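You operate a simulated robot arm through the tools that you are given. There is no shell and no other tool.

The job below is to be done with a simulated robot arm. You get a single attempt, and the scene is never put back.

## Task
Take the teal-banded cup from the cup table top and leave it on the purple board. Fetch the sealed purple-banded cup and set it on the top of the doser cabinet. Take the flat orange brush and put it on the service table top. Put the seals carton from the right drainer of the sink bench on the lid table top. Open the upper left door of the tall cupboard, put the purple box on the shelf at the front of the cup machine away on the top shelf of the tall cupboard and shut the door again. Do these in any order. Set down upright: teal-banded cup, sealed purple-banded cup, seals carton, purple box.

It is judged by the outcome, as a careful person would: the job done as asked, and still so three seconds after it is handed in. It fails if anything else is knocked over, pushed out of place, dropped, spilled or broken. A push-on lid holds only when it is set on centred and level and pressed home; a screw cap is set on level and turned clockwise until tight.

## Robot
A 7-joint arm with a fingered hand on a trunk, on a base that moves. Base frame: it is fixed to the floor where the robot stands at the start and does not move with it; the origin is under the middle of the robot, x ahead of it, y to its left, z up. Readings come in mm, rad, newtons and seconds.
It reaches about 762 mm from its shoulder. Its first joint turns from -1.204 to 3.002 rad. Places, roughly: flat orange brush (12x7x7 cm) [-2000, -2300, 1000]; lid table top [-900, -300, 800]; purple board (27x20x2 cm) [-800, -100, 200]; purple box [-2250, 3000, 750]; sealed purple-banded cup (10x10x10 cm) [-1100, -300, 900]; seals carton [-4250, -2250, 1000]; service table top [1400, -100, 800]; teal-banded cup (8x8x8 cm) [500, -100, 900]; top of the doser cabinet [-4600, 1200, 1000]; top shelf of the tall cupboard [1300, -2200, 1400]; upper left door of the tall cupboard [1500, -2000, 1400]. Payload 3.4 kg.
The TCP is the grasp point between the finger pads, 25 mm short of the fingertips. In the tool frame z runs along the fingers and y along their closing line. The gripper opens to 88 mm; its body begins 29 mm behind the TCP. The gripper is a hand of 4 fingers: y runs from the thumb to the fingers, the wrist lies at [-13, -97, -162] in the tool frame, and closing takes about 1.5 s.
Orientation is told as [roll, pitch, yaw] about the base's x, y, z axes, in that order, counted from this pose: with the fingers straight down and the wrist toward the robot, the tool's x, y and z point along [0, 1, 0], [1, 0, 0] and [0, 0, -1] of the base frame.

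## Interface
- The arm moves only by the tool nudge_tool. Its argument "plan" is a list of rows, each a list of 6 numbers: the shift along the tool's x, y, z in mm, then the turn, a rotation vector about the tool's x, y, z in rad. In form: [[dx, dy, dz, wx, wy, wz], ...]. A call has 1 to 20 rows; each row shifts and turns the commanded pose from where the row before left it, along the tool's axes as they then stand. "hand" is the finger opening in mm, from 0 to 88, set as the call begins (left out, the last holds). Rows are played at 5 a second. More than 50 mm and 0.15 rad between two rows, or a gripper value outside its range, and nothing of the call is played. A pose out of reach is approached as far as the arm can. The call stops where the force on the tool passes 40 N (or 10 N more than at its start, if that is more) or the arm is blocked; 0.2 s more then pass. Each finger travels about 108 mm/s and halts on what it meets, pressing with about 23 N; the grip force reading is that of the motor and also rises with nothing between the fingers. The clock runs only during rows and for 0.2 s after the last one: add rows that do not move to give the fingers time. The reply holds the time, the measured pose of the TCP, the force on the tool along the base axes, the opening and the grip force, in the units named above and with some noise, with the torque about the TCP (base axes, N m) and any sound that the robot's microphone picked up.
- Cameras (640 x 400 px; columns grow to the right, rows downward): "scene" is now at [68, -84.6, 1287.6]; the picture's right is [-0.98, -0.18, 0.00], its down [-0.12, 0.64, -0.76] and it looks along [0.14, -0.74, -0.65] (base axes); focal length 214 px, centre (320, 200). "wrist" rides on the gripper at [64, -83, -98] in the tool frame; the picture's right is [-0.62, 0.37, -0.69], its down [-0.71, -0.63, 0.30] and it looks along [-0.32, 0.68, 0.65] (tool axes); focal length 265 px, centre (320, 200). There is no depth. A picture from a camera that has moved, and an enlarged one, comes with that camera's place and axes in the base frame and with its lens.
- camera(camera): a new picture of that camera. No time passes.
- lift_body(by): slides the trunk up (or, below 0, down) by that many mm; the arm and the scene camera ride with it, the base frame stays. It gives what a move gives, with no picture.
- drive_base(legs): drives the robot by 1 to 6 legs, each [ahead, left, turn to the left] in mm, mm and rad, along the robot's own axes; the way and the turn of a leg run together, so that a leg with both is an arc; at most 1500 mm and 3.142 rad a leg. The arm and the cameras ride along, it lands a little off, and it stops where it bumps. It gives what a move gives.
- move_fingers(index, middle, ring, thumb_bend, thumb_turn): sets how far each is bent, from 0 (flat) to 1 (curled in); at 0.3 the hand is open as for a grip, at 0.7 the pads meet at the TCP. One left out holds its place. A second passes; each finger stops where it meets its share of the squeeze, and holds until it gets a number again. A gripper value or a shape takes the hand back. It gives what a move gives, with no picture; readings hold the bend of each and the force on the fingers (four entries, about 0 where the hand has none), thumb and palm. thumb_turn goes from beside the hand (0) to across from the fingers (1), as for a grip.
- hand_shape(shape): the hand has 4 fingers and takes this shape, open, in about a second: jaw (thumb against the fingers, like two jaws); tri (thumb and two fingers); tip (a fingertip pinch); poke (one finger out to press); point (the index stretched); flat (the hand flat); cup (the hand cupped); fist (a fist). The gripper value then closes the fingers along that shape, each until it touches; the sizes above hold for jaw. It gives what a move gives, with no picture.
- pan_tilt(pan, tilt): turns the head with the scene camera to pan (to the left, within 1.501 rad either way) and tilt (down, from -0.506 to 1.204), counted from straight ahead of the robot. It gives what a move gives.
- inspect(camera, box): a new picture of the part [left, top, right, bottom] of that camera's present view, enlarged. No time passes.
- close_job(): hands the job in; it is judged then, once.

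Nothing tells you exact positions but the pictures and the camera data. Unless the task says otherwise, let go and move clear before handing in.

The tools are called as a command line: name --pt "numbers of a row" for each row, then --argument value for the rest, lists and objects as JSON in quotes. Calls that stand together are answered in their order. nudge_tool: Moves the arm, as the interface text tells. Its arguments: {"type":"object","properties":{"plan":{"type":"array"},"hand":{"type":"number"}},"required":["plan"]} The other tools are called the same way: lift_body (by) moves the trunk up or down; hand_shape (shape) gives the hand a shape; move_fingers (index, middle, ring, thumb_bend, thumb_turn) moves the fingers one by one; drive_base (legs) drives the base; pan_tilt (pan, tilt) turns the head that bears the scene camera; camera (camera) takes a picture; inspect (camera, box) takes an enlarged picture of a part of a camera's view; close_job () hands the job in.

At the start:

```text
time: 0.0
position: [319.4, -446.8, 1095.9]
orientation: [-0.001, 0.0, 0.0]
wrist_force: [0.7, -0.2, 0.5]
torque: [-0.02, 0.0, -0.01]
gripper_width: 87.5
grip_force: 0.1
shape: jaw
bend: [0.3, 0.3, 0.3, 0.3, 0.98]
finger forces: [0.0, 0.0, 0.0, 0.1, 0.0, 0.0]
trunk travel left (down, up): [-600.0, 240.0]
robot x, y, heading: [4.2, -1.4, 0.001]
head pan, tilt (commanded): [-1.389, 0.714]
```

scene: 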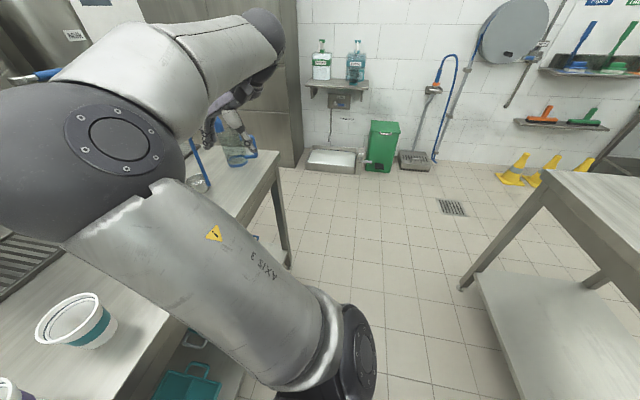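
wrist: 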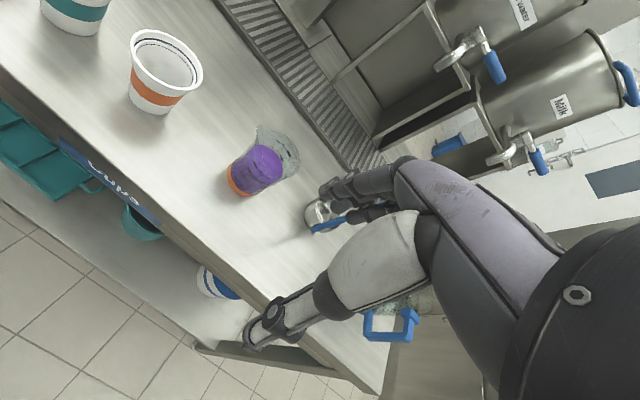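

I see the cup table ahead of the robot with a teal-banded cup and other items, a table on the right rear, and a wall with brushes. I will first look around with the head camera to locate everything.

camera --camera "scene"

pan_tilt --pan -0.4 --tilt 0.7

```text
taken
camera scene: at [68.0, -84.6, 1287.6], right [-0.98, -0.18, 0.0], down [-0.12, 0.64, -0.76], along [0.14, -0.74, -0.65], focal length 214 px, centre (320, 200)
```

scene: 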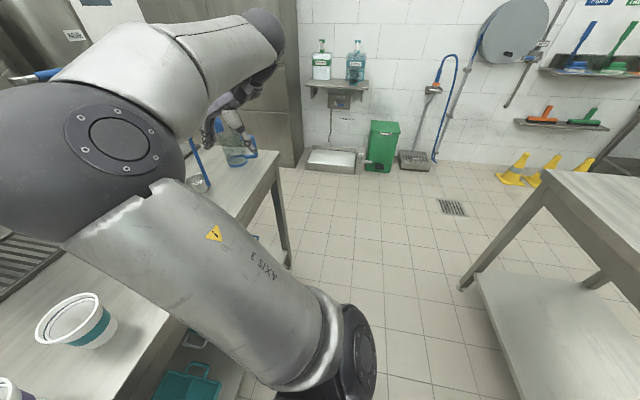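

```text
time: 1.3
position: [318.6, -447.0, 1097.3]
orientation: [-0.001, 0.001, 0.001]
wrist_force: [0.4, 0.1, 0.2]
torque: [0.0, -0.03, -0.01]
gripper_width: 87.6
grip_force: 0.1
shape: jaw
bend: [0.3, 0.3, 0.3, 0.3, 0.98]
finger forces: [0.0, 0.0, 0.1, 0.1, 0.0, 0.0]
trunk travel left (down, up): [-600.0, 240.0]
robot x, y, heading: [-1.0, 0.7, 0.007]
head pan, tilt (commanded): [-0.4, 0.7]
```

camera --camera "scene"

pan_tilt --pan 0.5 --tilt 0.6

camera --camera "scene"

pan_tilt --pan 1.4 --tilt 0.5

camera --camera "scene"

```text
taken
camera scene: at [131.0, -34.7, 1288.7], right [-0.39, -0.92, 0.0], down [-0.59, 0.25, -0.76], along [0.7, -0.3, -0.64], focal length 214 px, centre (320, 200)
```

scene: 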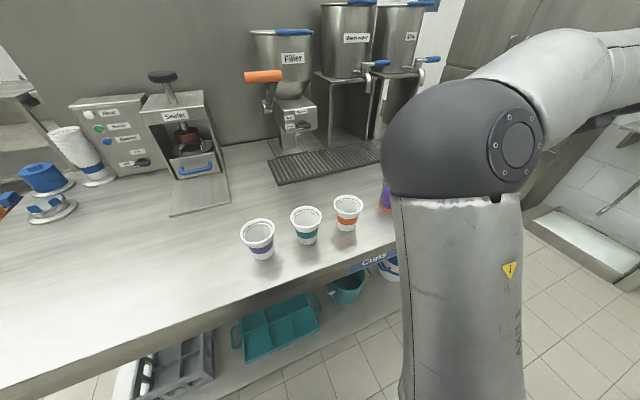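

```text
time: 2.5
position: [318.3, -445.8, 1096.8]
orientation: [-0.001, -0.001, 0.0]
wrist_force: [0.4, 0.1, 0.3]
torque: [0.03, -0.02, -0.03]
gripper_width: 87.8
grip_force: 0.1
shape: jaw
bend: [0.3, 0.3, 0.3, 0.3, 0.98]
finger forces: [0.0, 0.0, 0.0, 0.0, 0.0, 0.1]
trunk travel left (down, up): [-600.0, 240.0]
robot x, y, heading: [-2.8, -0.6, 0.0]
head pan, tilt (commanded): [0.499, 0.6]
```

```text
taken
camera scene: at [130.5, 40.6, 1297.3], right [0.48, -0.88, 0.0], down [-0.5, -0.27, -0.83], along [0.72, 0.39, -0.56], focal length 214 px, centre (320, 200)
```

scene: 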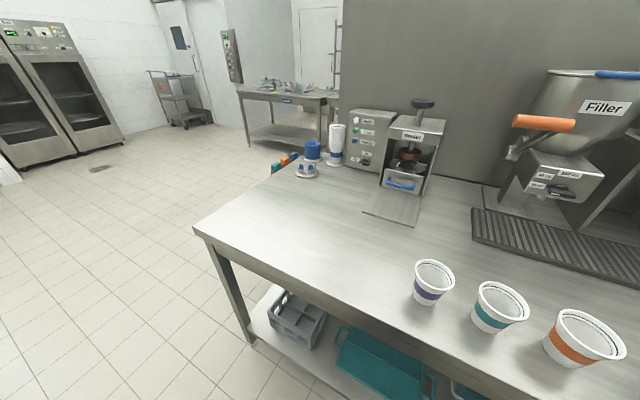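

```text
time: 3.7
position: [318.1, -445.9, 1096.8]
orientation: [0.0, -0.001, -0.001]
wrist_force: [-0.2, -0.4, 0.2]
torque: [0.02, -0.01, 0.01]
gripper_width: 87.5
grip_force: 0.0
shape: jaw
bend: [0.3, 0.3, 0.3, 0.3, 0.98]
finger forces: [0.0, 0.0, 0.0, 0.0, 0.0, 0.0]
trunk travel left (down, up): [-600.0, 240.0]
robot x, y, heading: [1.9, -3.0, 0.003]
head pan, tilt (commanded): [1.4, 0.499]
```

```text
taken
camera scene: at [68.4, 88.0, 1306.4], right [0.99, -0.17, 0.0], down [-0.08, -0.47, -0.88], along [0.15, 0.87, -0.48], focal length 214 px, centre (320, 200)
```

scene: 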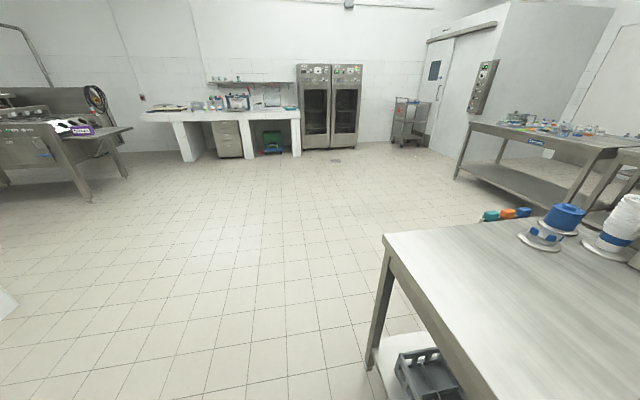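

I see three cups (purple, teal, orange bands) on the cup table in front of the robot; the teal one is near [460, -130]. I'll zoom in from two head angles to fix its position.

pan_tilt --pan -0.3 --tilt 0.9

camera --camera "scene"

inspect --camera "scene" --box '[220, 120, 400, 240]'

inspect --camera "wrist" --box '[0, 0, 320, 200]'

```text
time: 5.4
position: [319.7, -446.1, 1097.3]
orientation: [-0.001, 0.001, 0.001]
wrist_force: [0.5, 0.0, 0.1]
torque: [-0.03, 0.04, -0.02]
gripper_width: 87.7
grip_force: 0.0
shape: jaw
bend: [0.3, 0.3, 0.3, 0.3, 0.98]
finger forces: [0.0, 0.1, 0.0, 0.0, 0.1, 0.0]
trunk travel left (down, up): [-600.0, 240.0]
robot x, y, heading: [1.8, -0.3, -0.001]
head pan, tilt (commanded): [-0.3, 0.901]
```

```text
taken
camera scene: at [125.0, -23.9, 1272.6], right [-0.3, -0.96, 0.0], down [-0.75, 0.23, -0.62], along [0.59, -0.18, -0.78], focal length 214 px, centre (320, 200)
```

scene: 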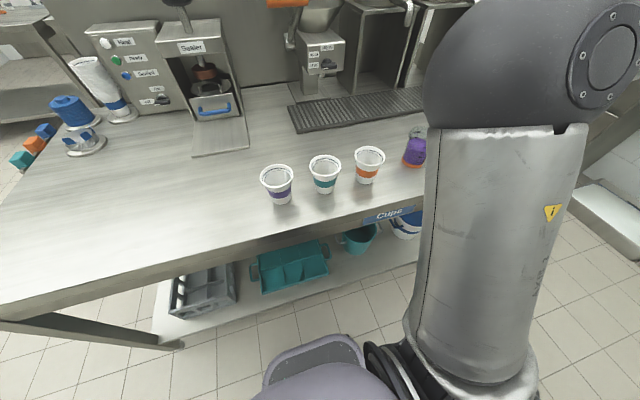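

```text
3.33 times, centred on (310, 180) of scene
camera zoom: at [125.0, -23.9, 1272.6], right [-0.3, -0.96, 0.0], down [-0.75, 0.23, -0.62], along [0.59, -0.18, -0.78], focal length 715 px, centre (353, 267)
```

zoom: 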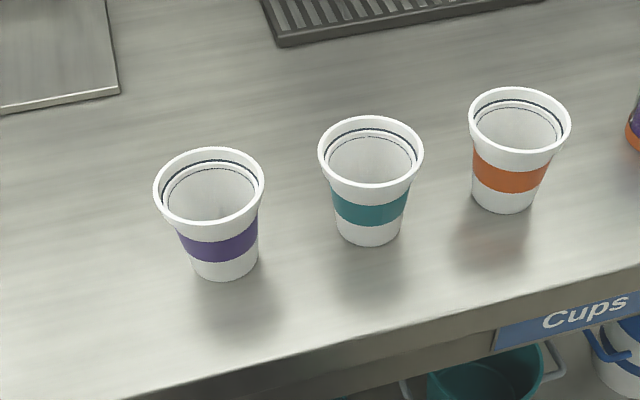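

```text
2.00 times, centred on (160, 100) of wrist
camera zoom: at [235.0, -381.7, 1194.8], right [0.37, -0.62, 0.69], down [-0.63, -0.71, -0.3], along [0.68, -0.32, -0.65], focal length 531 px, centre (640, 400)
```

zoom: 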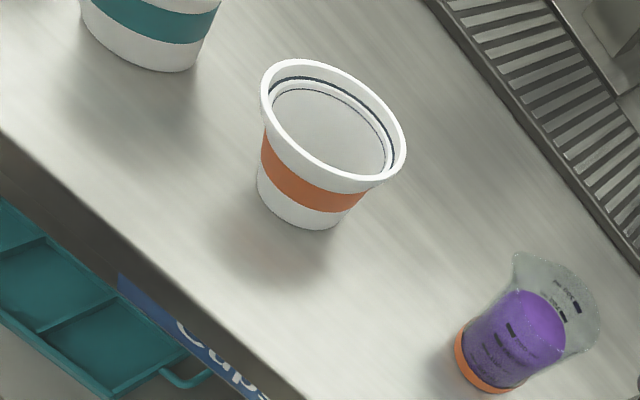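

The teal cup's axis works out near [508, -156] with its rim at z≈906 and the table at z≈825. I'll bring the hand over it at height and check with the wrist camera.

nudge_tool --pt "41 27 0 0 0 0" --pt "41 27 0 0 0 0" --pt "41 27 0 0 0 0" --pt "42 27 0 0 0 0" --pt "42 27 0 0 0 0" --pt "42 27 0 0 0 0" --pt "41 26 0 0 0 0" --pt "0 0 0 0 0 0" --pt "0 0 0 0 0 0" --hand 88

camera --camera "wrist"

camera --camera "scene"

```text
time: 7.4
position: [512.4, -159.9, 1094.9]
orientation: [0.008, 0.002, -0.001]
wrist_force: [0.1, -0.2, -0.6]
torque: [-0.01, 0.0, 0.01]
gripper_width: 87.6
grip_force: 0.1
shape: jaw
bend: [0.3, 0.3, 0.3, 0.3, 0.98]
finger forces: [0.0, 0.0, 0.0, 0.0, 0.1, 0.0]
out of reach, approached as far as the arm can: row 5
trunk travel left (down, up): [-600.0, 240.0]
robot x, y, heading: [0.7, -2.9, -0.001]
head pan, tilt (commanded): [-0.3, 0.901]
```

```text
taken
camera wrist: at [427.4, -95.3, 1193.2], right [0.37, -0.63, 0.69], down [-0.63, -0.71, -0.31], along [0.68, -0.32, -0.66], focal length 265 px, centre (320, 200)
```

wrist: 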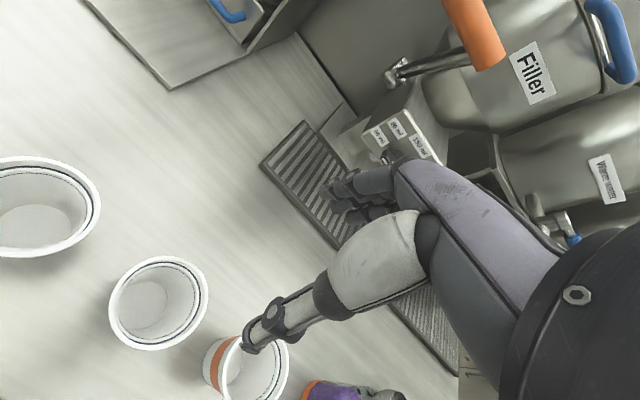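

```text
taken
camera scene: at [124.5, -26.3, 1273.0], right [-0.33, -0.94, 0.0], down [-0.74, 0.26, -0.63], along [0.59, -0.21, -0.78], focal length 214 px, centre (320, 200)
```

scene: 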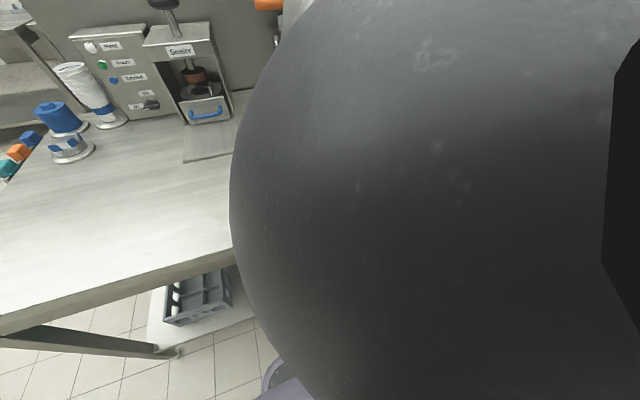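

The hand is at [512, -160, 1095] and the elbow now blocks the head camera. I'll enlarge the wrist view of the cups to refine the teal cup's place.

inspect --camera "wrist" --box '[0, 140, 320, 400]'

pan_tilt --pan 0.6 --tilt 0.8

camera --camera "scene"

```text
1.54 times, centred on (160, 270) of wrist
camera zoom: at [427.4, -95.3, 1193.2], right [0.37, -0.63, 0.69], down [-0.63, -0.71, -0.31], along [0.68, -0.32, -0.66], focal length 408 px, centre (566, 92)
```

zoom: 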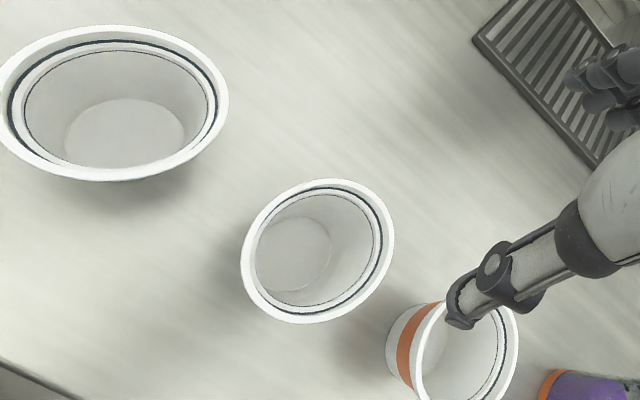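

```text
time: 8.6
position: [511.5, -161.4, 1092.3]
orientation: [0.007, 0.007, 0.0]
wrist_force: [-0.2, -0.1, -0.4]
torque: [-0.02, -0.04, 0.01]
gripper_width: 87.8
grip_force: 0.1
shape: jaw
bend: [0.3, 0.3, 0.3, 0.3, 0.98]
finger forces: [0.1, 0.0, 0.0, 0.0, 0.1, 0.0]
trunk travel left (down, up): [-600.0, 240.0]
robot x, y, heading: [0.8, 0.9, -0.001]
head pan, tilt (commanded): [0.6, 0.799]
```

```text
taken
camera scene: at [129.4, -20.7, 1277.5], right [-0.24, -0.97, 0.0], down [-0.72, 0.18, -0.67], along [0.65, -0.16, -0.74], focal length 214 px, centre (320, 200)
```

scene: 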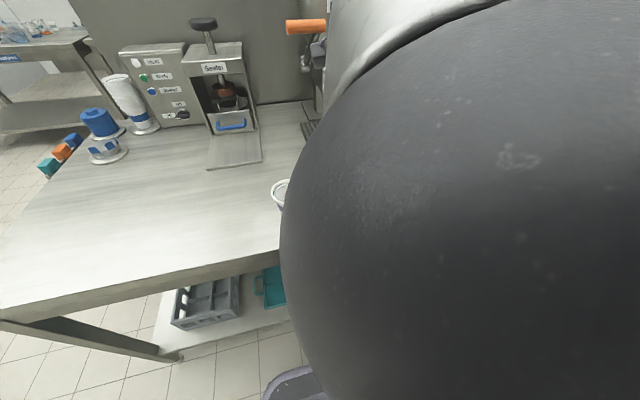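

The elbow is crowding the head camera, so reaching the cup from here is awkward. I'll retreat the hand, then shift the base to the left so the cup lies to the robot's front right, where the arm works naturally.

nudge_tool --pt "-41 -27 0 0 0 0" --pt "-41 -27 0 0 0 0" --pt "-41 -27 0 0 0 0" --pt "-42 -27 0 0 0 0" --pt "-42 -27 0 0 0 0" --pt "-42 -27 0 0 0 0" --pt "-41 -26 0 0 0 0" --pt "0 0 0 0 0 0"

pan_tilt --pan -0.3 --tilt 0.9

camera --camera "scene"

inspect --camera "scene" --box '[220, 120, 400, 240]'

```text
time: 10.4
position: [325.8, -454.0, 1095.4]
orientation: [0.0, -0.002, 0.001]
wrist_force: [0.6, 0.8, 0.2]
torque: [-0.01, 0.0, -0.01]
gripper_width: 87.8
grip_force: 0.0
shape: jaw
bend: [0.3, 0.3, 0.3, 0.3, 0.98]
finger forces: [0.0, 0.0, 0.0, 0.1, 0.0, 0.0]
out of reach, approached as far as the arm can: row 1
trunk travel left (down, up): [-600.0, 240.0]
robot x, y, heading: [0.3, -3.0, -0.0]
head pan, tilt (commanded): [0.6, 0.799]
```

```text
time: 11.6
position: [324.8, -454.4, 1095.2]
orientation: [0.0, 0.0, 0.001]
wrist_force: [-0.4, 0.2, 0.8]
torque: [-0.03, 0.01, 0.01]
gripper_width: 87.8
grip_force: 0.0
shape: jaw
bend: [0.3, 0.3, 0.3, 0.3, 0.98]
finger forces: [0.0, 0.0, 0.0, 0.1, 0.0, 0.0]
trunk travel left (down, up): [-600.0, 240.0]
robot x, y, heading: [2.9, 0.1, 0.001]
head pan, tilt (commanded): [-0.3, 0.901]
```

```text
taken
camera scene: at [125.0, -23.9, 1272.6], right [-0.29, -0.96, 0.0], down [-0.75, 0.23, -0.62], along [0.59, -0.18, -0.78], focal length 214 px, centre (320, 200)
```

scene: 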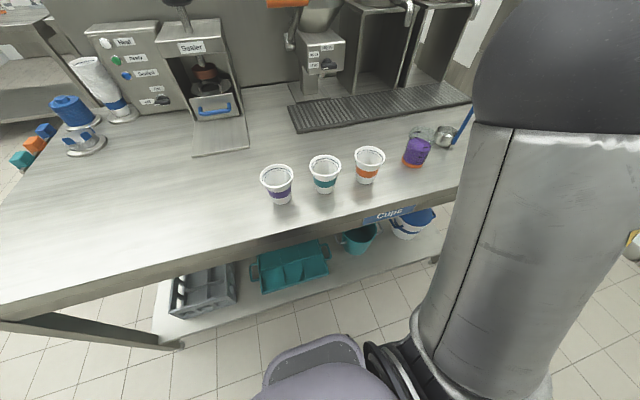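

```text
3.33 times, centred on (310, 180) of scene
camera zoom: at [125.0, -23.9, 1272.6], right [-0.29, -0.96, 0.0], down [-0.75, 0.23, -0.62], along [0.59, -0.18, -0.78], focal length 715 px, centre (353, 267)
```

zoom: 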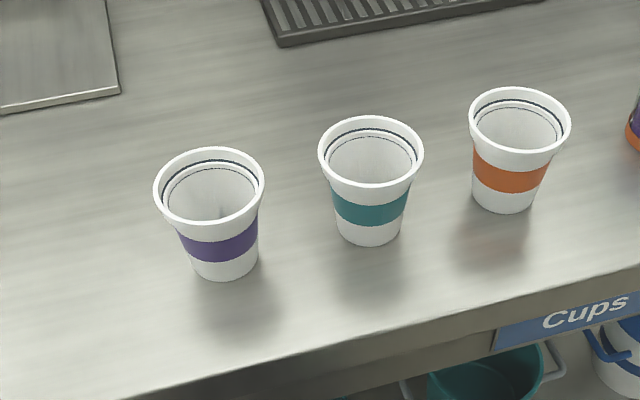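

Triangulating the wrist and head views puts the teal cup at about [472, -141] with its rim near z≈938 and diameter ≈74 mm. I'll drive 300 mm to the left so that it sits to the front right of the arm.

drive_base --legs '[[0, 300, 0]]'

pan_tilt --pan -0.7 --tilt 0.8

camera --camera "scene"

camera --camera "wrist"

```text
time: 13.6
position: [326.5, -155.4, 1095.4]
orientation: [-0.001, -0.002, 0.005]
wrist_force: [-0.8, 0.8, 0.8]
torque: [0.02, 0.0, 0.01]
gripper_width: 87.8
grip_force: 0.0
shape: jaw
bend: [0.3, 0.3, 0.3, 0.3, 0.98]
finger forces: [0.1, 0.0, 0.1, 0.0, 0.0, 0.1]
trunk travel left (down, up): [-600.0, 240.0]
robot x, y, heading: [-1.0, 296.9, 0.007]
head pan, tilt (commanded): [-0.3, 0.901]
```

```text
time: 14.5
position: [328.6, -156.1, 1095.2]
orientation: [0.0, -0.001, 0.007]
wrist_force: [0.0, -0.2, -0.5]
torque: [0.01, -0.02, 0.02]
gripper_width: 87.8
grip_force: 0.0
shape: jaw
bend: [0.3, 0.3, 0.3, 0.3, 0.98]
finger forces: [0.0, 0.0, 0.0, 0.0, 0.1, 0.0]
trunk travel left (down, up): [-600.0, 240.0]
robot x, y, heading: [0.2, 295.9, 0.005]
head pan, tilt (commanded): [-0.7, 0.799]
```

```text
taken
camera scene: at [114.0, 243.6, 1280.4], right [-0.64, -0.77, 0.0], down [-0.55, 0.46, -0.7], along [0.54, -0.45, -0.72], focal length 214 px, centre (320, 200)
```

scene: 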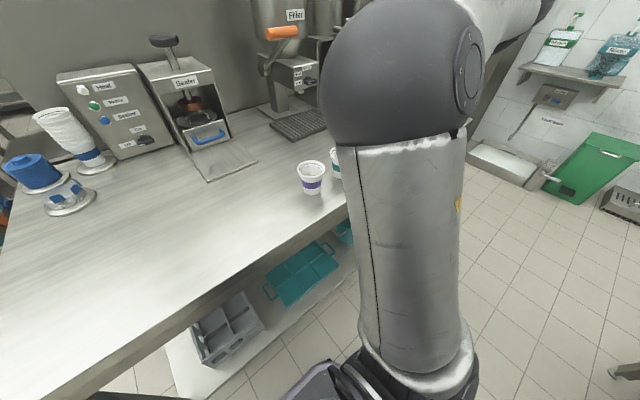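

```text
taken
camera wrist: at [243.2, -92.4, 1193.3], right [0.37, -0.62, 0.69], down [-0.63, -0.72, -0.3], along [0.69, -0.32, -0.65], focal length 265 px, centre (320, 200)
```

wrist: 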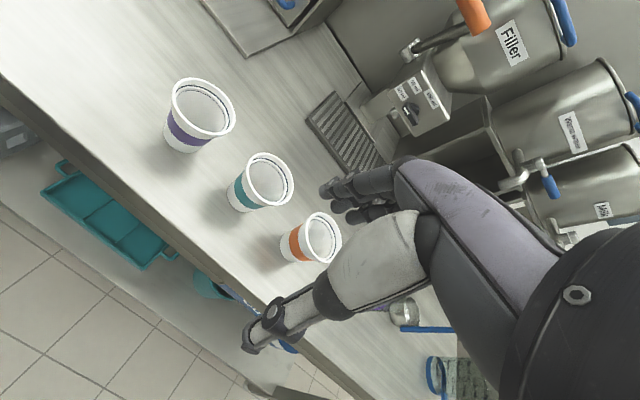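

The wrist view again gives the teal cup near [468, -141]. I'll move the hand over it at height and look again.

nudge_tool --pt "5 35 0 0 0 0" --pt "5 35 0 0 0 0" --pt "4 35 0 0 0 0" --pt "0 35 0 0 0 0" --pt "0 0 35 0 0 0" --pt "0 0 25 0 0 0" --pt "0 0 0 0 0 0" --pt "0 0 0 0 0 0"

camera --camera "wrist"

camera --camera "scene"

```text
time: 16.3
position: [467.0, -143.3, 1033.4]
orientation: [0.001, 0.0, 0.005]
wrist_force: [0.1, -0.1, 0.7]
torque: [0.01, -0.01, 0.0]
gripper_width: 88.0
grip_force: 0.0
shape: jaw
bend: [0.3, 0.3, 0.3, 0.3, 0.98]
finger forces: [0.1, 0.0, 0.0, 0.0, 0.0, 0.0]
trunk travel left (down, up): [-600.0, 240.0]
robot x, y, heading: [-2.5, 296.2, 0.007]
head pan, tilt (commanded): [-0.7, 0.799]
```

```text
taken
camera wrist: at [383.6, -78.8, 1132.1], right [0.37, -0.62, 0.69], down [-0.63, -0.72, -0.3], along [0.69, -0.32, -0.65], focal length 265 px, centre (320, 200)
```

wrist: 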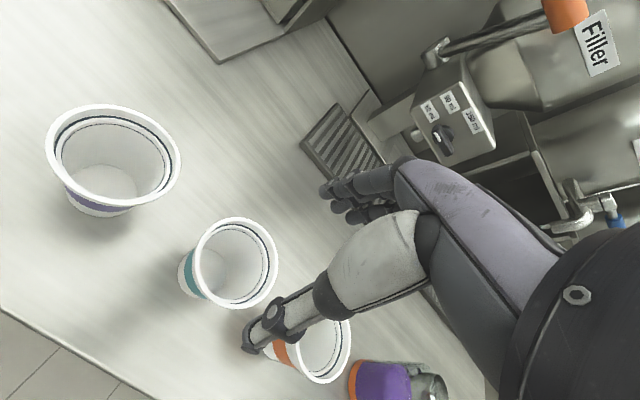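

```text
taken
camera scene: at [114.1, 243.4, 1280.4], right [-0.64, -0.77, 0.0], down [-0.55, 0.46, -0.7], along [0.54, -0.45, -0.72], focal length 214 px, centre (320, 200)
```

scene: 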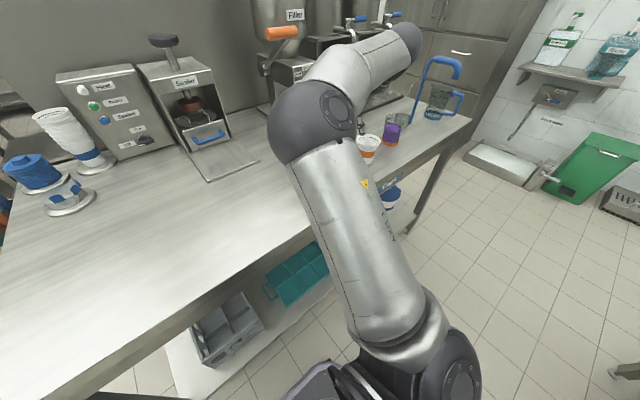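

The cup reads at [471.5, -139]; the hand is 4 mm off in each direction. I'll correct and descend to just above the rim, then look.

nudge_tool --pt "4 4 20 0 0 0" --pt "0 0 25 0 0 0" --pt "0 0 20 0 0 0" --pt "0 0 0 0 0 0" --pt "0 0 0 0 0 0"

camera --camera "wrist"

```text
time: 17.5
position: [473.2, -137.1, 967.8]
orientation: [0.001, 0.0, 0.007]
wrist_force: [-0.6, 0.1, 0.1]
torque: [-0.01, 0.02, 0.02]
gripper_width: 87.7
grip_force: 0.1
shape: jaw
bend: [0.3, 0.3, 0.3, 0.3, 0.98]
finger forces: [0.1, 0.1, 0.1, 0.1, 0.0, 0.0]
trunk travel left (down, up): [-600.0, 240.0]
robot x, y, heading: [1.0, 292.1, 0.007]
head pan, tilt (commanded): [-0.7, 0.799]
```

```text
taken
camera wrist: at [388.2, -73.3, 1066.9], right [0.37, -0.62, 0.69], down [-0.63, -0.72, -0.3], along [0.69, -0.32, -0.65], focal length 265 px, centre (320, 200)
```

wrist: 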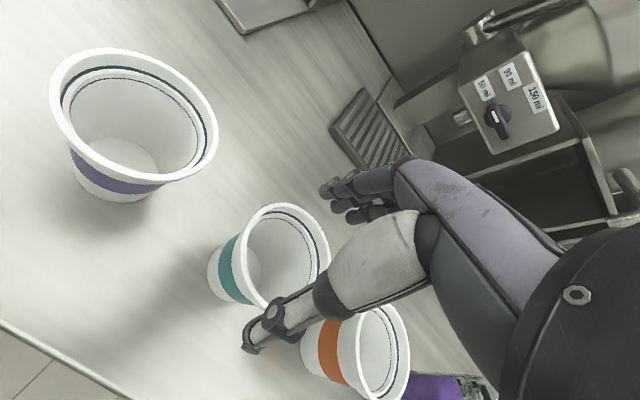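

The hand is centred within about 3 mm of the cup. I'll descend around the rim and watch the forces.

nudge_tool --pt "0 -2 10 0 0 0" --pt "0 0 10 0 0 0" --pt "0 0 10 0 0 0" --pt "0 0 10 0 0 0" --pt "0 0 0 0 0 0" --pt "0 0 0 0 0 0"

camera --camera "wrist"

pan_tilt --pan -0.9 --tilt 0.8

camera --camera "scene"

```text
time: 18.9
position: [469.9, -137.1, 929.0]
orientation: [-0.002, -0.001, 0.005]
wrist_force: [0.4, 0.6, 0.1]
torque: [0.01, 0.01, 0.0]
gripper_width: 87.9
grip_force: 0.1
shape: jaw
bend: [0.3, 0.3, 0.3, 0.3, 0.98]
finger forces: [0.1, 0.0, 0.1, 0.0, 0.0, 0.1]
trunk travel left (down, up): [-600.0, 240.0]
robot x, y, heading: [1.9, 296.8, 0.002]
head pan, tilt (commanded): [-0.7, 0.799]
```

```text
taken
camera wrist: at [386.0, -72.9, 1027.5], right [0.37, -0.62, 0.69], down [-0.63, -0.72, -0.3], along [0.69, -0.32, -0.65], focal length 265 px, centre (320, 200)
```

wrist: 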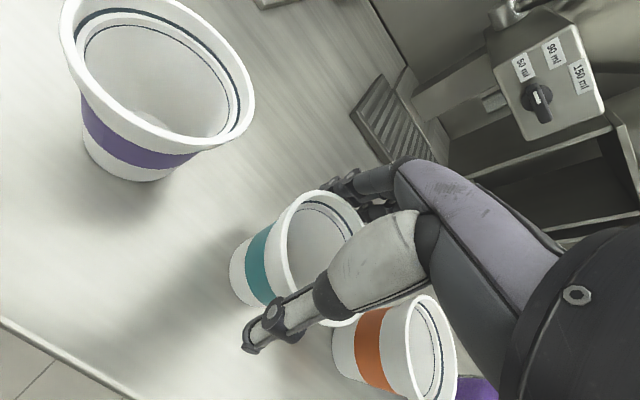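

```text
time: 19.6
position: [470.1, -136.9, 929.3]
orientation: [0.001, 0.0, 0.005]
wrist_force: [-0.3, 0.2, 0.8]
torque: [0.0, 0.02, 0.03]
gripper_width: 88.2
grip_force: 0.0
shape: jaw
bend: [0.3, 0.3, 0.3, 0.3, 0.98]
finger forces: [0.1, 0.0, 0.1, 0.0, 0.1, 0.0]
trunk travel left (down, up): [-600.0, 240.0]
robot x, y, heading: [-1.1, 297.2, 0.004]
head pan, tilt (commanded): [-0.901, 0.799]
```

```text
taken
camera scene: at [102.5, 232.2, 1280.5], right [-0.78, -0.63, 0.0], down [-0.45, 0.56, -0.7], along [0.44, -0.54, -0.72], focal length 214 px, centre (320, 200)
```

scene: 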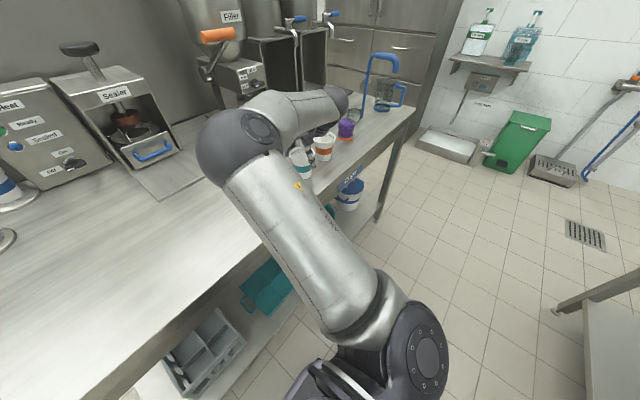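

The fingers straddle the cup with no contact. I'll close the hand gently and give it time.

nudge_tool --pt "0 0 0 0 0 0" --pt "0 0 0 0 0 0" --pt "0 0 0 0 0 0" --pt "0 0 0 0 0 0" --pt "0 0 0 0 0 0" --pt "0 0 0 0 0 0" --pt "0 0 0 0 0 0" --hand 30

camera --camera "wrist"

```text
time: 21.2
position: [471.3, -136.0, 929.9]
orientation: [0.002, 0.0, 0.005]
wrist_force: [-0.3, 0.1, 0.6]
torque: [-0.01, 0.0, -0.02]
gripper_width: 54.5
grip_force: 22.6
shape: jaw
bend: [0.74, 0.39, 0.35, 0.61, 0.99]
finger forces: [14.7, 7.2, 2.9, 0.1, 27.1, 0.0]
trunk travel left (down, up): [-600.0, 240.0]
robot x, y, heading: [-1.2, 297.8, 0.003]
head pan, tilt (commanded): [-0.901, 0.799]
```

```text
taken
camera wrist: at [386.0, -72.9, 1027.6], right [0.37, -0.62, 0.69], down [-0.63, -0.72, -0.3], along [0.69, -0.32, -0.65], focal length 265 px, centre (320, 200)
```

wrist: 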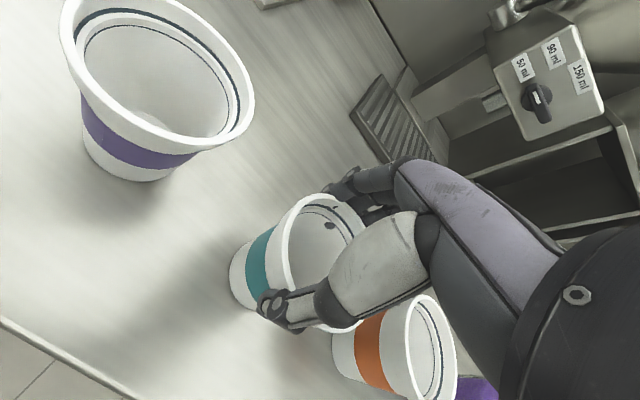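

The grip reads 22.6 N at 54.5 mm. I'll zoom in to check how the fingers hold the cup before lifting.

inspect --camera "wrist" --box '[200, 160, 440, 340]'

inspect --camera "scene" --box '[260, 70, 420, 180]'

```text
2.22 times, centred on (320, 250) of wrist
camera zoom: at [386.0, -72.9, 1027.6], right [0.37, -0.62, 0.69], down [-0.63, -0.72, -0.3], along [0.69, -0.32, -0.65], focal length 590 px, centre (320, 89)
```

zoom: 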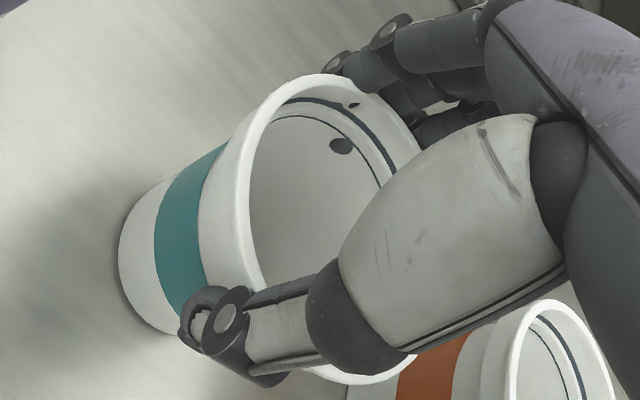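

```text
3.64 times, centred on (340, 125) of scene
camera zoom: at [102.5, 232.1, 1280.5], right [-0.78, -0.63, 0.0], down [-0.45, 0.56, -0.7], along [0.44, -0.54, -0.72], focal length 780 px, centre (247, 473)
```

zoom: 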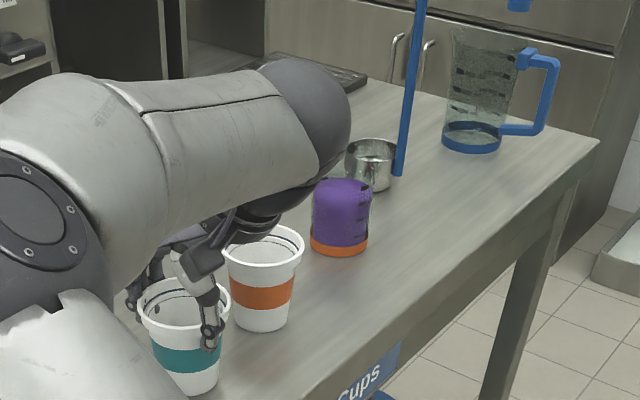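

The thumb bears on the near wall and the fingers on the far wall below the rim. I'll lift straight up and check that the cup comes along.

nudge_tool --pt "0 0 -10 0 0 0" --pt "0 0 -15 0 0 0" --pt "0 0 -25 0 0 0" --pt "0 0 -30 0 0 0" --pt "0 0 -30 0 0 0" --pt "0 0 -30 0 0 0" --pt "0 0 -30 0 0 0" --pt "0 0 0 0 0 0"

camera --camera "wrist"

camera --camera "scene"

```text
time: 23.0
position: [468.5, -138.1, 1099.9]
orientation: [0.002, -0.001, 0.004]
wrist_force: [-0.4, 0.2, 0.6]
torque: [0.02, 0.0, 0.01]
gripper_width: 54.5
grip_force: 23.3
shape: jaw
bend: [0.74, 0.39, 0.35, 0.61, 0.99]
finger forces: [14.6, 7.3, 2.9, 0.0, 27.1, 0.0]
trunk travel left (down, up): [-600.0, 240.0]
robot x, y, heading: [-3.8, 294.1, 0.002]
head pan, tilt (commanded): [-0.901, 0.799]
```

```text
taken
camera wrist: at [384.6, -74.2, 1198.3], right [0.37, -0.62, 0.69], down [-0.63, -0.72, -0.3], along [0.69, -0.32, -0.65], focal length 265 px, centre (320, 200)
```

wrist: 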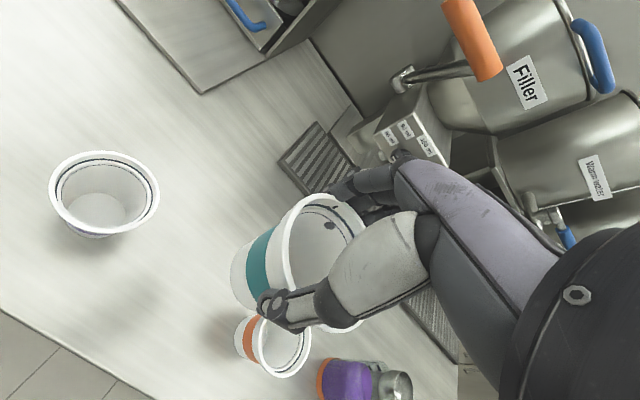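

```text
taken
camera scene: at [102.7, 232.2, 1280.4], right [-0.78, -0.63, 0.0], down [-0.45, 0.56, -0.7], along [0.44, -0.54, -0.72], focal length 214 px, centre (320, 200)
```

scene: 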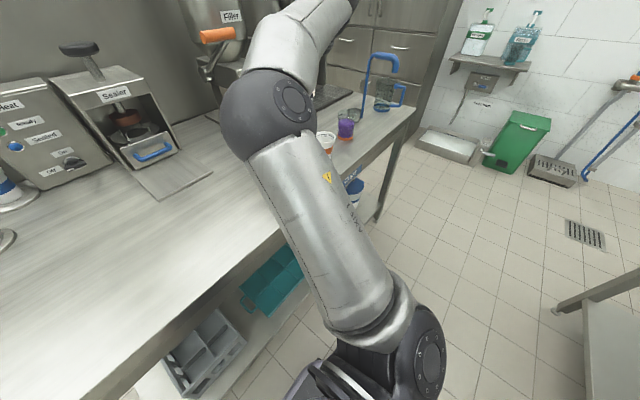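

The cup is lifted and held firmly. I'll draw the hand back to its carrying pose beside the robot, then back off and turn to the right to look at the lid table behind.

nudge_tool --pt "0 -30 0 0 0 0" --pt "0 -30 0 0 0 0" --pt "0 -30 0 0 0 0" --pt "0 -30 0 0 0 0" --pt "0 -30 0 0 0 0" --pt "0 0 0 0 0 0"

drive_base --legs '[[-120, 0, 0], [0, 0, -1.571]]'

pan_tilt --pan -1.2 --tilt 0.7

camera --camera "scene"

camera --camera "wrist"

```text
time: 24.4
position: [319.5, -138.8, 1101.2]
orientation: [0.0, 0.002, 0.004]
wrist_force: [0.0, -0.7, 0.3]
torque: [0.01, -0.01, -0.02]
gripper_width: 54.0
grip_force: 22.7
shape: jaw
bend: [0.74, 0.39, 0.35, 0.62, 0.99]
finger forces: [14.7, 7.2, 3.0, 0.0, 26.7, 0.0]
trunk travel left (down, up): [-600.0, 240.0]
robot x, y, heading: [-1.6, 296.4, 0.007]
head pan, tilt (commanded): [-0.901, 0.799]
```

```text
time: 29.4
position: [-550.4, -26.7, 1102.0]
orientation: [0.001, 0.0, -1.558]
wrist_force: [1.3, 0.1, 0.7]
torque: [-0.02, -0.02, 0.0]
gripper_width: 53.3
grip_force: 23.0
shape: jaw
bend: [0.74, 0.39, 0.35, 0.62, 0.99]
finger forces: [14.6, 7.1, 3.0, 0.1, 25.8, 0.1]
trunk travel left (down, up): [-600.0, 240.0]
robot x, y, heading: [-121.0, 293.8, -1.558]
head pan, tilt (commanded): [-0.901, 0.799]
```

```text
time: 30.2
position: [-552.3, -28.2, 1101.9]
orientation: [0.001, -0.001, -1.558]
wrist_force: [1.0, 0.0, 0.1]
torque: [-0.01, 0.01, 0.02]
gripper_width: 53.6
grip_force: 23.2
shape: jaw
bend: [0.74, 0.39, 0.35, 0.62, 0.99]
finger forces: [14.8, 7.0, 2.8, 0.1, 25.8, 0.0]
trunk travel left (down, up): [-600.0, 240.0]
robot x, y, heading: [-119.1, 296.2, -1.56]
head pan, tilt (commanded): [-1.201, 0.7]
```

```text
taken
camera scene: at [-194.3, 212.6, 1288.7], right [-0.37, 0.93, 0.0], down [0.6, 0.24, -0.76], along [-0.71, -0.29, -0.64], focal length 214 px, centre (320, 200)
```

scene: 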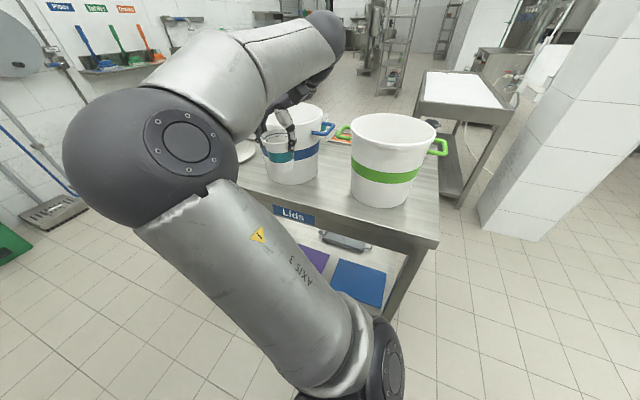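

```text
taken
camera wrist: at [-489.1, 56.8, 1199.0], right [-0.62, -0.38, 0.69], down [-0.72, 0.62, -0.3], along [-0.32, -0.69, -0.65], focal length 265 px, centre (320, 200)
```

wrist: 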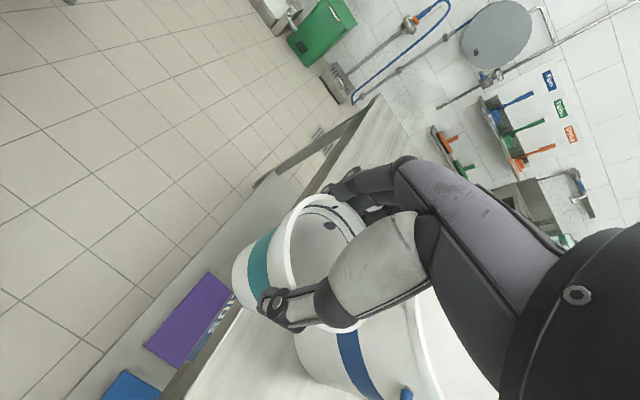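

The lid table edge is at x≈-615, with two tall buckets near its front edge; the purple and blue boards lie on its lower shelf (purple near [-820, -110]). I'll move clear of the table, drive along the aisle to y≈-555, and look at the boards from there.

drive_base --legs '[[0, 120, 0], [850, 0, 0]]'

drive_base --legs '[[0, 0, -1.58]]'

pan_tilt --pan -0.5 --tilt 0.9

camera --camera "scene"

camera --camera "wrist"

```text
time: 35.5
position: [-413.7, -864.1, 1100.6]
orientation: [0.0, 0.001, -1.551]
wrist_force: [0.5, -0.9, -0.6]
torque: [0.03, 0.0, -0.03]
gripper_width: 53.6
grip_force: 23.2
shape: jaw
bend: [0.74, 0.39, 0.35, 0.62, 0.99]
finger forces: [14.7, 7.1, 2.9, 0.1, 25.8, 0.0]
trunk travel left (down, up): [-600.0, 240.0]
robot x, y, heading: [14.6, -536.9, -1.555]
head pan, tilt (commanded): [-1.201, 0.7]
```

```text
time: 39.8
position: [-313.4, -108.9, 1101.3]
orientation: [-0.001, -0.001, -3.118]
wrist_force: [0.2, -0.5, -0.1]
torque: [0.02, 0.0, 0.01]
gripper_width: 53.2
grip_force: 23.2
shape: jaw
bend: [0.74, 0.4, 0.35, 0.63, 0.99]
finger forces: [14.4, 7.0, 3.0, 0.1, 24.9, 0.0]
trunk travel left (down, up): [-600.0, 240.0]
robot x, y, heading: [13.9, -538.0, -3.116]
head pan, tilt (commanded): [-1.201, 0.7]
```

```text
time: 40.8
position: [-313.6, -107.6, 1099.7]
orientation: [0.001, 0.001, -3.118]
wrist_force: [-0.1, -0.9, 0.0]
torque: [-0.06, -0.04, -0.05]
gripper_width: 52.9
grip_force: 22.9
shape: jaw
bend: [0.74, 0.4, 0.35, 0.63, 0.99]
finger forces: [14.4, 7.0, 3.0, 0.0, 24.9, 0.1]
trunk travel left (down, up): [-600.0, 240.0]
robot x, y, heading: [16.1, -541.3, -3.117]
head pan, tilt (commanded): [-0.499, 0.901]
```

```text
taken
camera scene: at [-99.1, -506.0, 1272.6], right [0.46, 0.89, 0.0], down [0.7, -0.36, -0.62], along [-0.55, 0.28, -0.78], focal length 214 px, centre (320, 200)
```

scene: 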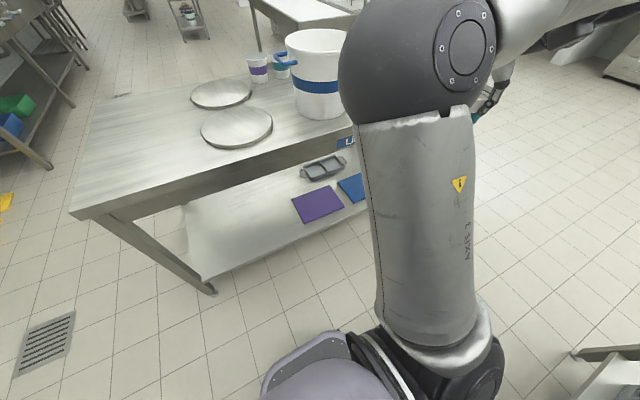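

```text
taken
camera wrist: at [-228.7, -170.8, 1199.0], right [-0.38, 0.61, 0.69], down [0.61, 0.73, -0.3], along [-0.69, 0.31, -0.65], focal length 265 px, centre (320, 200)
```

wrist: 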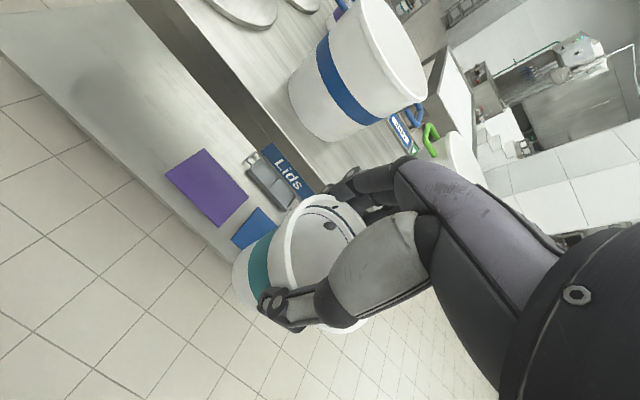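

Both views now show the purple board near the front of the lower shelf, with the blue board beside it. I'll enlarge both to fix its corners.

inspect --camera "scene" --box '[240, 130, 400, 230]'

inspect --camera "wrist" --box '[130, 110, 330, 235]'

inspect --camera "scene" --box '[180, 20, 360, 130]'

```text
4.00 times, centred on (320, 180) of scene
camera zoom: at [-99.1, -506.0, 1272.6], right [0.46, 0.89, 0.0], down [0.7, -0.36, -0.62], along [-0.55, 0.28, -0.78], focal length 858 px, centre (320, 280)
```

zoom: 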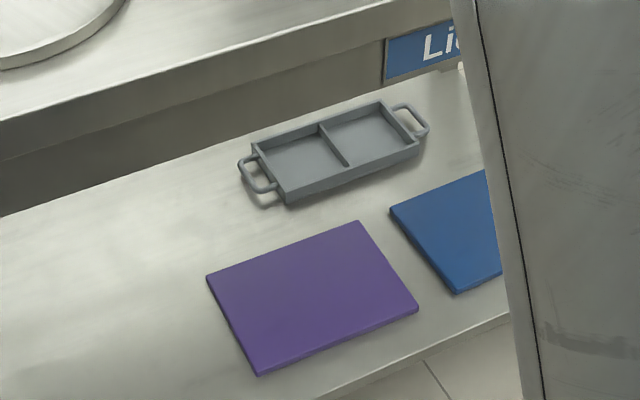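

```text
3.20 times, centred on (230, 172) of wrist
camera zoom: at [-228.7, -170.8, 1199.0], right [-0.38, 0.61, 0.69], down [0.61, 0.73, -0.3], along [-0.69, 0.31, -0.65], focal length 849 px, centre (608, 288)
```

zoom: 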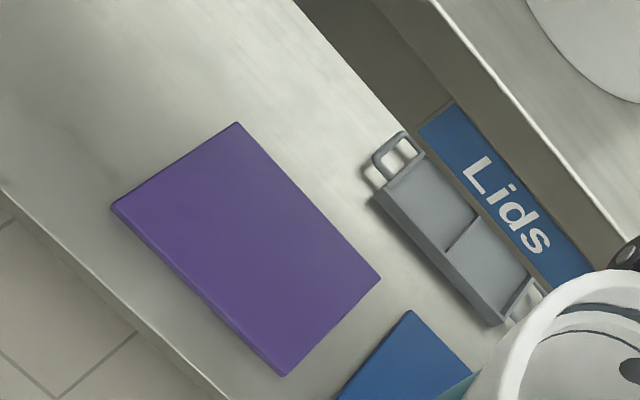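

```text
3.56 times, centred on (270, 75) of scene
camera zoom: at [-99.1, -506.0, 1272.6], right [0.46, 0.89, 0.0], down [0.7, -0.36, -0.62], along [-0.55, 0.28, -0.78], focal length 763 px, centre (498, 644)
```

zoom: 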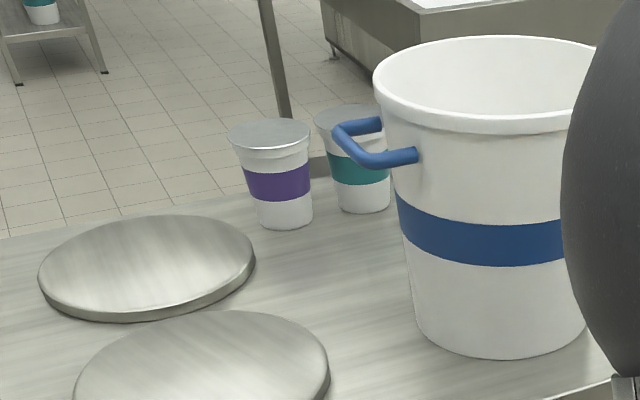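

The board spans x -931..-732, y -289..-18 with its top at z≈215, and the sealed purple-banded cup stands near [-1130, -275] by the back edge of this table. I'll lower the trunk in front of the table, then go in under the table top with the cup.

lift_body --by -300

lift_body --by -240

camera --camera "scene"

camera --camera "wrist"

```text
time: 43.8
position: [-313.2, -108.5, 800.6]
orientation: [0.001, 0.0, -3.119]
wrist_force: [-0.6, -0.5, 0.4]
torque: [0.0, -0.01, 0.03]
gripper_width: 53.5
grip_force: 22.8
shape: jaw
bend: [0.74, 0.4, 0.35, 0.63, 0.99]
finger forces: [14.4, 7.0, 2.9, 0.0, 24.9, 0.0]
trunk travel left (down, up): [-300.0, 540.0]
robot x, y, heading: [17.4, -541.0, -3.119]
head pan, tilt (commanded): [-0.499, 0.901]
```

```text
time: 46.3
position: [-311.8, -108.9, 560.6]
orientation: [0.001, -0.001, -3.12]
wrist_force: [1.1, 0.3, 0.1]
torque: [0.05, 0.02, -0.01]
gripper_width: 52.9
grip_force: 22.7
shape: jaw
bend: [0.74, 0.4, 0.35, 0.63, 0.99]
finger forces: [14.3, 7.1, 3.0, 0.0, 24.8, 0.1]
trunk travel left (down, up): [-60.0, 780.0]
robot x, y, heading: [19.3, -536.1, -3.114]
head pan, tilt (commanded): [-0.499, 0.901]
```

```text
taken
camera scene: at [-99.1, -506.2, 732.6], right [0.46, 0.89, 0.0], down [0.7, -0.36, -0.62], along [-0.55, 0.28, -0.78], focal length 214 px, centre (320, 200)
```

scene: 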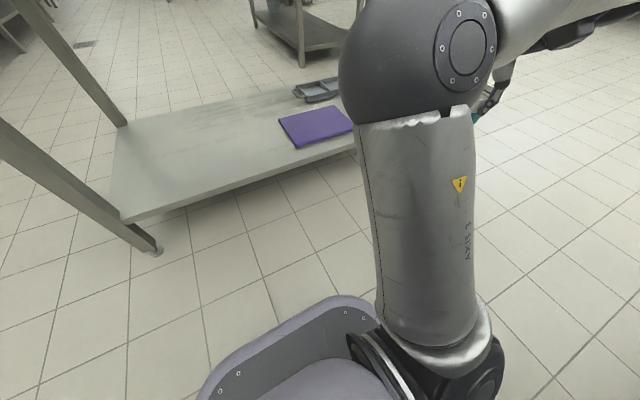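

```text
taken
camera wrist: at [-228.7, -170.9, 659.0], right [-0.38, 0.61, 0.69], down [0.61, 0.73, -0.3], along [-0.69, 0.31, -0.65], focal length 265 px, centre (320, 200)
```

wrist: 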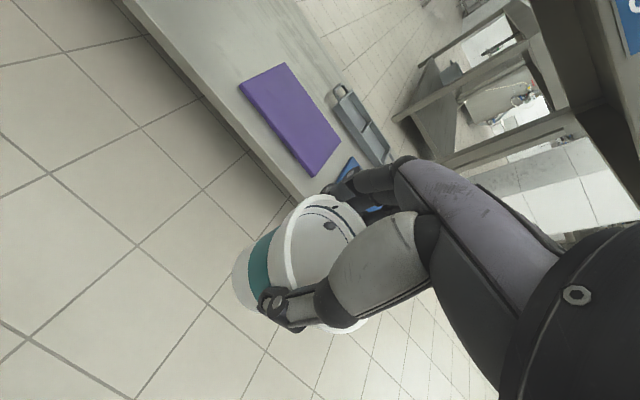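

The view under the table is clear. I'll lower the hand to about z=340 with the arm while still in front of the table.

nudge_tool --pt "0 0 40 0 0 0" --pt "0 0 40 0 0 0" --pt "0 0 40 0 0 0" --pt "0 0 40 0 0 0" --pt "0 0 40 0 0 0" --pt "0 0 15 0 0 0" --pt "0 0 0 0 0 0"

pan_tilt --pan -0.8 --tilt 0.6

camera --camera "scene"

camera --camera "wrist"

```text
time: 47.9
position: [-311.2, -108.7, 345.6]
orientation: [-0.001, 0.0, -3.12]
wrist_force: [-0.1, 0.2, -0.9]
torque: [-0.02, 0.01, -0.02]
gripper_width: 52.6
grip_force: 23.2
shape: jaw
bend: [0.74, 0.4, 0.35, 0.63, 0.99]
finger forces: [14.0, 7.0, 3.2, 0.1, 23.8, 0.0]
trunk travel left (down, up): [-60.0, 780.0]
robot x, y, heading: [15.4, -538.0, -3.116]
head pan, tilt (commanded): [-0.499, 0.901]
```

```text
time: 48.7
position: [-312.1, -109.6, 346.3]
orientation: [0.0, 0.001, -3.118]
wrist_force: [0.0, 0.3, -0.3]
torque: [-0.04, -0.01, 0.04]
gripper_width: 52.7
grip_force: 23.1
shape: jaw
bend: [0.74, 0.4, 0.35, 0.63, 0.99]
finger forces: [14.1, 7.0, 3.2, 0.0, 23.9, 0.0]
trunk travel left (down, up): [-60.0, 780.0]
robot x, y, heading: [16.3, -535.4, -3.112]
head pan, tilt (commanded): [-0.799, 0.6]
```

```text
taken
camera scene: at [-95.1, -478.9, 757.3], right [0.7, 0.71, 0.0], down [0.4, -0.4, -0.82], along [-0.59, 0.58, -0.57], focal length 214 px, centre (320, 200)
```

scene: 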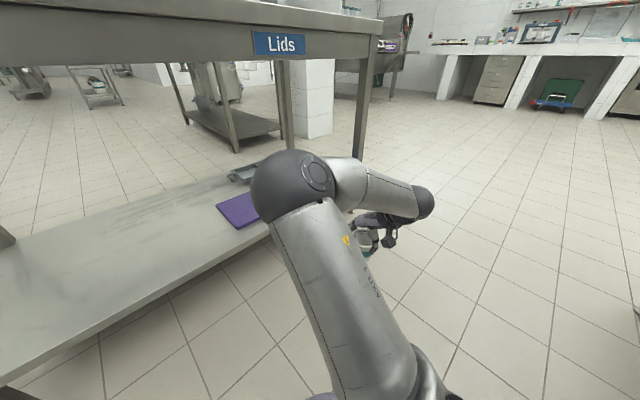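

```text
taken
camera wrist: at [-228.3, -171.8, 444.3], right [-0.38, 0.61, 0.69], down [0.61, 0.73, -0.3], along [-0.69, 0.31, -0.65], focal length 265 px, centre (320, 200)
```

wrist: 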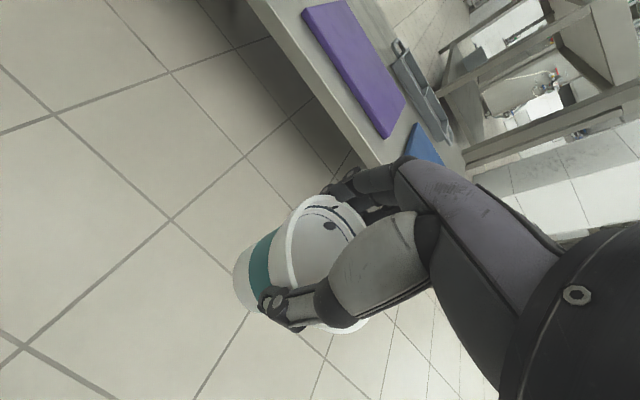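

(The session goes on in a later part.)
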